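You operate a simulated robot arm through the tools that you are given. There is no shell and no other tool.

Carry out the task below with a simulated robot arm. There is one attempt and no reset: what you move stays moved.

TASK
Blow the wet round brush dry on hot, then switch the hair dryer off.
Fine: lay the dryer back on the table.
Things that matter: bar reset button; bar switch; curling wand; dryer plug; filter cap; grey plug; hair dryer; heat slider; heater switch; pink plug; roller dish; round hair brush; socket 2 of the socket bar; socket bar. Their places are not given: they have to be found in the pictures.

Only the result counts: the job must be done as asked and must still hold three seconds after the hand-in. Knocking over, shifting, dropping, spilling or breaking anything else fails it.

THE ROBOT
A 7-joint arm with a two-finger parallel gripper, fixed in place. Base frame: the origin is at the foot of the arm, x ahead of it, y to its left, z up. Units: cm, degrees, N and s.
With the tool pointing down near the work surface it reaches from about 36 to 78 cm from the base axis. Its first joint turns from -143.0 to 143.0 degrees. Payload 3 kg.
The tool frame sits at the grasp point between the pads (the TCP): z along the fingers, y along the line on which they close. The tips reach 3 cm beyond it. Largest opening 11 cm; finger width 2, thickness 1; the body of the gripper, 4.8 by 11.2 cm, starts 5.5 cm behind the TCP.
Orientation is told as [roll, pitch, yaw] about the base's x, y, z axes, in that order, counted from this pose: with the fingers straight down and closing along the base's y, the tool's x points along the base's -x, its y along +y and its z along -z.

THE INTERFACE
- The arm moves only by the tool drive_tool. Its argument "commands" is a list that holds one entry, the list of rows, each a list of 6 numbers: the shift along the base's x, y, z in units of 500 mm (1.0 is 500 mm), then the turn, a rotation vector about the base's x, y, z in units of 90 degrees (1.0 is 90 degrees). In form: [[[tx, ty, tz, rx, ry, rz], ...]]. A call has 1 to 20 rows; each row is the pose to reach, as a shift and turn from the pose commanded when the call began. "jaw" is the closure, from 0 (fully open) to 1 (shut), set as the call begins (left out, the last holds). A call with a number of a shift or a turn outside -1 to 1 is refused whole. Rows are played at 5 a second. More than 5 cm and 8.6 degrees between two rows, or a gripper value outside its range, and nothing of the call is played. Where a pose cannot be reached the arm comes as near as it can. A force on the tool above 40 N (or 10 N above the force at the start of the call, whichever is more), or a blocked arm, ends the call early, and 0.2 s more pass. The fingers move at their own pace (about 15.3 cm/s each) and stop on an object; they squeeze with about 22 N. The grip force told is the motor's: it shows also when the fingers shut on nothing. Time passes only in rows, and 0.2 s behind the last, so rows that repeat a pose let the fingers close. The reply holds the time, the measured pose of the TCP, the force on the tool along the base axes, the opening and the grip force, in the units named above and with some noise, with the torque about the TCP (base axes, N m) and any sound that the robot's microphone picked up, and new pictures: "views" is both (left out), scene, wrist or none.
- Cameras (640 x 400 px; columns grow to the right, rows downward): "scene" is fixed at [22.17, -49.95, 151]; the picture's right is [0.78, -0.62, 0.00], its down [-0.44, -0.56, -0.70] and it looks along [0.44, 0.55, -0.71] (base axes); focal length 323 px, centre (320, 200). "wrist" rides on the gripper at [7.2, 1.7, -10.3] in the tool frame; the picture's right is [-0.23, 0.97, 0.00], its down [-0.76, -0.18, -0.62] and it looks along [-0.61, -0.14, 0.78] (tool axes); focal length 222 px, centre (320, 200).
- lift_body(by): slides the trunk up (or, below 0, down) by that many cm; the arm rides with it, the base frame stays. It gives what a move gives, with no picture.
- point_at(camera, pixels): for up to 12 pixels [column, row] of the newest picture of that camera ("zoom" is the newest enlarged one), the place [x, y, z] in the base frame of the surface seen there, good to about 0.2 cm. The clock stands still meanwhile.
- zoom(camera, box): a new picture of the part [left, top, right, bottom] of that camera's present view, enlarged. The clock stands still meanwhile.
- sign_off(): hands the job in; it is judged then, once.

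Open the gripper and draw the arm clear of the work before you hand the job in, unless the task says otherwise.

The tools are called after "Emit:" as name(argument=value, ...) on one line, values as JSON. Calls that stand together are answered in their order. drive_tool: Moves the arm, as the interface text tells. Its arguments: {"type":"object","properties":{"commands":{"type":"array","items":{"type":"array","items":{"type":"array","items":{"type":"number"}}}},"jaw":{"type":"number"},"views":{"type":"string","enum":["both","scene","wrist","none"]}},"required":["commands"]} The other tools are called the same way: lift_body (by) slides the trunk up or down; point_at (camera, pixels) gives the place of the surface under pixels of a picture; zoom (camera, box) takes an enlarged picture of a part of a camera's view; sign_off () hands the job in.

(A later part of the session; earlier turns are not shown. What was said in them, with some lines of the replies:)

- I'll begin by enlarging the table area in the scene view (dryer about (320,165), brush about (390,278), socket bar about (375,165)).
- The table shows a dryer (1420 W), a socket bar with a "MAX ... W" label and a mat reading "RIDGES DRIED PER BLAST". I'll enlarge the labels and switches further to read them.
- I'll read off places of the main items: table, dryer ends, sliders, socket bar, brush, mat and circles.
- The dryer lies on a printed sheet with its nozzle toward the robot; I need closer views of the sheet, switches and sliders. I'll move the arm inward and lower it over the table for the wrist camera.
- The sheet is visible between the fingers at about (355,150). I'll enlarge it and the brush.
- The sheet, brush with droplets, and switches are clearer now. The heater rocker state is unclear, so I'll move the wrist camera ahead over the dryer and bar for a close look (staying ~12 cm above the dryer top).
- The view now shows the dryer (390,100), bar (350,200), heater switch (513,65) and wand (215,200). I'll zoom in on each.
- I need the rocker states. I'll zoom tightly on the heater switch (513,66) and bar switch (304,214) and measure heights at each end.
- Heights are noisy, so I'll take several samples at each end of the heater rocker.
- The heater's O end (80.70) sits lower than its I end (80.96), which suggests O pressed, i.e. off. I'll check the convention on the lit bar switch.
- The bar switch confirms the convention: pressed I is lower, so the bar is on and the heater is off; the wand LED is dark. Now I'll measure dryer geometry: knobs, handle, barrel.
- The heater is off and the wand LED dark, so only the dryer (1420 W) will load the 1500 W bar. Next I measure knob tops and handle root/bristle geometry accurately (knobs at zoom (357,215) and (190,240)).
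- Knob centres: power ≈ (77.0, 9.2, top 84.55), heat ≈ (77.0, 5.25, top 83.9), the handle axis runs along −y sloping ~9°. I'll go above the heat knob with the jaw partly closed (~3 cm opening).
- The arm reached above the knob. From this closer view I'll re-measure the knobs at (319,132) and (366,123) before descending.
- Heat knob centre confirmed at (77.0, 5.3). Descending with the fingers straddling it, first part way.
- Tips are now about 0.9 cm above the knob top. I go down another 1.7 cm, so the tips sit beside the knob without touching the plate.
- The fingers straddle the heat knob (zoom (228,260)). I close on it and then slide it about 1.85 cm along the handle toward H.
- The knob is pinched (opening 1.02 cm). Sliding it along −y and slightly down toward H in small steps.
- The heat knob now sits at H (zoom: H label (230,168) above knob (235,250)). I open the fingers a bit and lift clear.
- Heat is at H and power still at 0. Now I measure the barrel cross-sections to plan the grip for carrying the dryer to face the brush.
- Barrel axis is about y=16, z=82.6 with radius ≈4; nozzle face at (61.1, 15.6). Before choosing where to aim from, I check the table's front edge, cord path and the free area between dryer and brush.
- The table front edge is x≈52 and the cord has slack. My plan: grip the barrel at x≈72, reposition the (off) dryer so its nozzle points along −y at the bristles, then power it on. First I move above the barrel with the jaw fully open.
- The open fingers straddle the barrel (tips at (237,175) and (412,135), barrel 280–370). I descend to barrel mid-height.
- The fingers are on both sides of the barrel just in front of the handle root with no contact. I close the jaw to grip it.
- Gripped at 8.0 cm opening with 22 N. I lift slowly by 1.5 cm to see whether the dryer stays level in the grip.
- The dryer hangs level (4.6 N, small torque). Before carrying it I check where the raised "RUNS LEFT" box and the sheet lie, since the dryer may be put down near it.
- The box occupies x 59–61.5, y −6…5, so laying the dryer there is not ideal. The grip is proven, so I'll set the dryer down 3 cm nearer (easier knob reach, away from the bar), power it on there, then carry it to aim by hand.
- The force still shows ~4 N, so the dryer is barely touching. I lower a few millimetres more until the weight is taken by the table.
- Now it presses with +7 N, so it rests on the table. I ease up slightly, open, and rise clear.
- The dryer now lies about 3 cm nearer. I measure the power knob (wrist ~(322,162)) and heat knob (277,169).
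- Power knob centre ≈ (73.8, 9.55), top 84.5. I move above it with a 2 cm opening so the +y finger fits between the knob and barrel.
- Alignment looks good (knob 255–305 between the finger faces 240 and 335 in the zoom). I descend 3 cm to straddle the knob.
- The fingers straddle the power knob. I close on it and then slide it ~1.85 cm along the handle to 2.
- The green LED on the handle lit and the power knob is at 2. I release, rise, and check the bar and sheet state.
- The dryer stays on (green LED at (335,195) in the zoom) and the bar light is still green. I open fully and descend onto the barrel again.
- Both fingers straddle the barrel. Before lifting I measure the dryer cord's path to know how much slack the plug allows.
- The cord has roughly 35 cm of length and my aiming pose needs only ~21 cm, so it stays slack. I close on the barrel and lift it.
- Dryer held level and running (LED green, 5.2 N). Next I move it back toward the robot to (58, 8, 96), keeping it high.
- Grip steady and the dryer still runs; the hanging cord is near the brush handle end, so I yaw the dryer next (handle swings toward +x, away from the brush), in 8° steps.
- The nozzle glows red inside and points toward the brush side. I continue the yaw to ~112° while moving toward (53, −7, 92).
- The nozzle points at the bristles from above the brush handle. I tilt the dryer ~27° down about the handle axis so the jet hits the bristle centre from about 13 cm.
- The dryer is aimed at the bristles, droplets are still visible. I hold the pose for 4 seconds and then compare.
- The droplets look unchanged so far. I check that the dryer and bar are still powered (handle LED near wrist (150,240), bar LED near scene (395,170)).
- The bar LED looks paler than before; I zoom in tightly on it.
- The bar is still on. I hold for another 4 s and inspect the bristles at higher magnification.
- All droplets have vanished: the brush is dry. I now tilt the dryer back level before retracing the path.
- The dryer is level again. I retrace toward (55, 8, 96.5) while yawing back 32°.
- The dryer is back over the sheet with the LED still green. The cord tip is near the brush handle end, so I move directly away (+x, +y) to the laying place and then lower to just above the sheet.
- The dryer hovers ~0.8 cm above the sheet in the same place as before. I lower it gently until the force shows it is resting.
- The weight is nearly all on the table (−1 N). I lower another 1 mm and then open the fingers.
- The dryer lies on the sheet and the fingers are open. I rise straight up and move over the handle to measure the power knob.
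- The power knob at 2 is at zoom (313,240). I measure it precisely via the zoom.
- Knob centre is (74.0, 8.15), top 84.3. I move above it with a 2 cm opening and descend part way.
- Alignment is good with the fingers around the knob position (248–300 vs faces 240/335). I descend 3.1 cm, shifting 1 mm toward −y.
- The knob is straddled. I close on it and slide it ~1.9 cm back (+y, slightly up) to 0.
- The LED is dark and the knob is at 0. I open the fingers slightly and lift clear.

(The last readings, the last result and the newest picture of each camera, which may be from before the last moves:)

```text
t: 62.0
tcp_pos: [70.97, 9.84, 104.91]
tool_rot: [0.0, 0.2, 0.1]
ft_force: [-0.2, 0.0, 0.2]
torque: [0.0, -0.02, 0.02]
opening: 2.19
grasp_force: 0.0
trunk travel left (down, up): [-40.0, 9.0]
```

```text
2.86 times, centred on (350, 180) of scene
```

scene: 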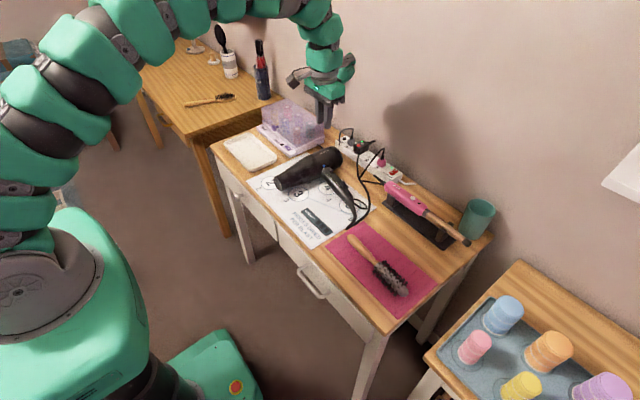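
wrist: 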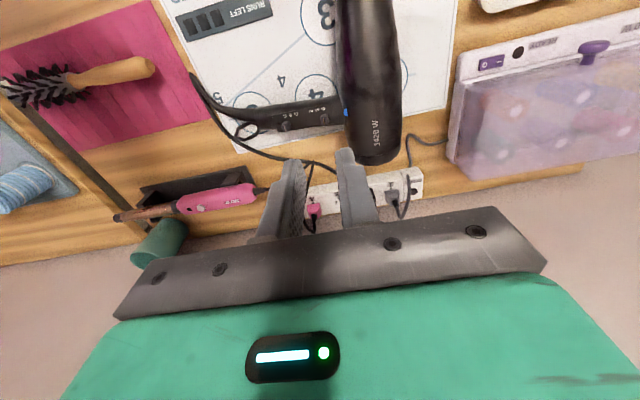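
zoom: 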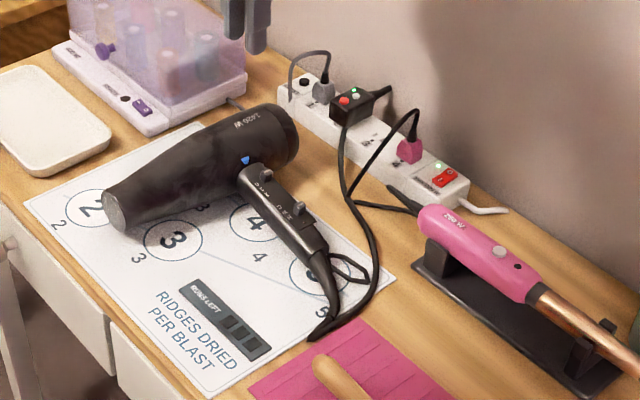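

The dryer is off (LED dark, knob at 0) and lying on the table; the bar, plugs and wand look unchanged. I open the gripper and withdraw the arm to near its start pose.

Emit:
drive_tool(commands=[[[-0.08, 0.02, 0.03, 0, 0, 0], [-0.16, 0.04, 0.06, 0, 0, 0], [-0.24, 0.06, 0.1, 0, 0, 0], [-0.32, 0.08, 0.14, 0, 0, 0], [-0.4, 0.1, 0.18, 0, 0, 0], [-0.48, 0.13, 0.21, 0, 0, 0], [-0.52, 0.17, 0.22, 0, 0, 0], [-0.52, 0.17, 0.22, 0, 0, 0]]], jaw=0)

Emit:
zoom(camera="scene", box=[340, 225, 430, 310])

Emit:
zoom(camera="scene", box=[260, 110, 440, 250])

Emit:
point_at(camera="scene", pixels=[[349, 234], [355, 242], [362, 250], [370, 260], [400, 285], [405, 293]])

```text
t: 63.8
tcp_pos: [45.03, 18.59, 116.06]
tool_rot: [-0.1, 0.0, 0.0]
ft_force: [0.2, 0.8, -0.6]
torque: [-0.01, -0.02, -0.02]
opening: 11.0
grasp_force: 0.1
trunk travel left (down, up): [-40.0, 9.0]
```

scene: 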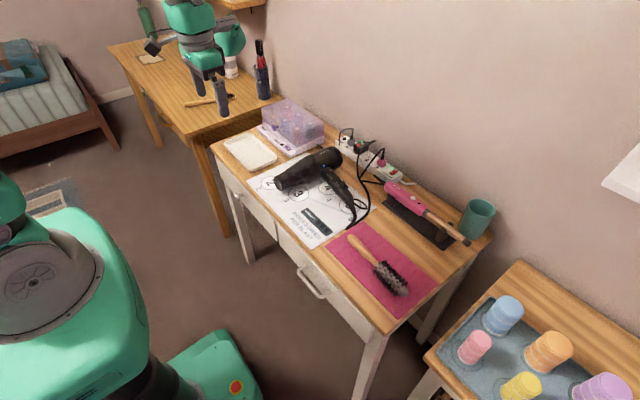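
wrist: 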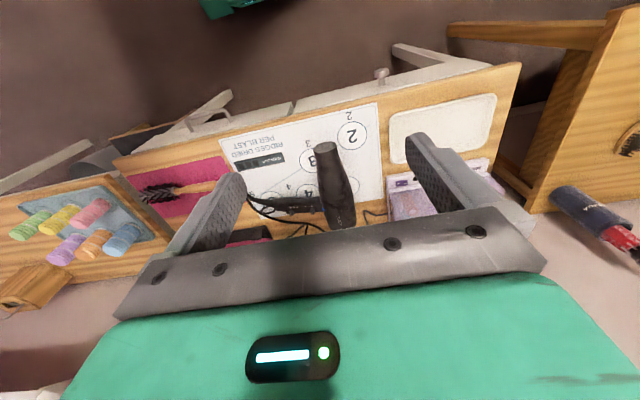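

```text
4.71 times, centred on (385, 268) of scene
```

zoom: 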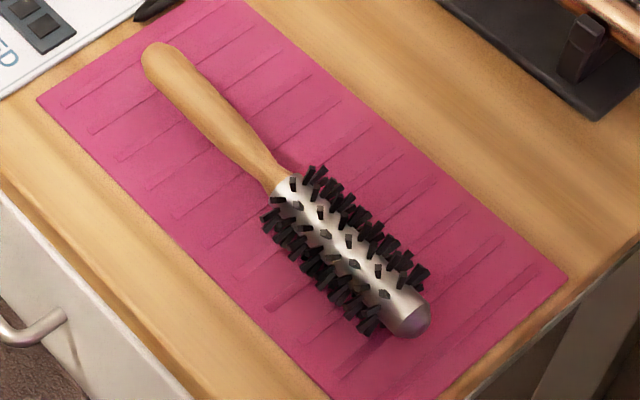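

```text
2.86 times, centred on (350, 180) of scene
```

zoom: 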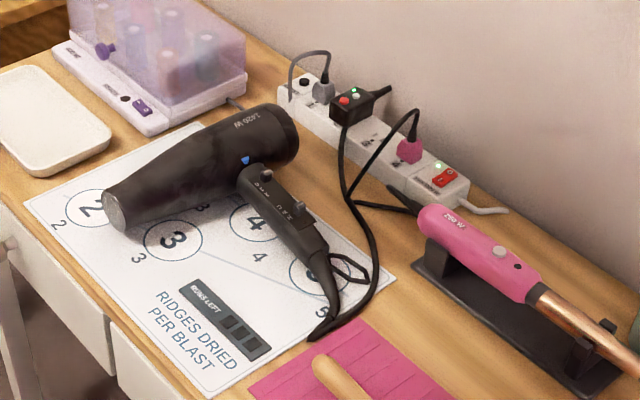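

```text
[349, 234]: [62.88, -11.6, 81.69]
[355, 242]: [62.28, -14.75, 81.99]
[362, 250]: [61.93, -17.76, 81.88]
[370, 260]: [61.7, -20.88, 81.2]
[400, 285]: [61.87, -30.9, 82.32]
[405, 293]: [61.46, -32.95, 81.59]
```

The brush is dry with no droplets and has not moved. The dryer lies on the table switched off, the bar, plugs, wand and heater are undisturbed, and the arm is clear with the gripper open. I hand the job in.

Emit:
sign_off()

```text
The job is handed in.
```

I dried the round brush on hot and switched the hair dryer off. The job is handed in, but I have no verdict on it.

- **Drying:** I set the heat slider to H and the power to 2, then held the dryer about 13 cm from the bristles. After roughly 8 seconds no droplets were visible. I could only see the upper and side bristles, not the underside.
- **Dryer:** It lies on the table about 3 cm nearer the robot than where it started. The power is at 0, its light is out, and the heat slider is still at H.
- **Everything else:** The brush measured in the same place before and after. The plugs, socket bar, curling wand and roller heater look undisturbed in the last pictures.
- **Arm:** It is back near its starting pose with the gripper open.

The sheet under the dryer reads "RIDGES DRIED PER BLAST" and "RUNS LEFT". I took it as not part of the job and didn't act on it.
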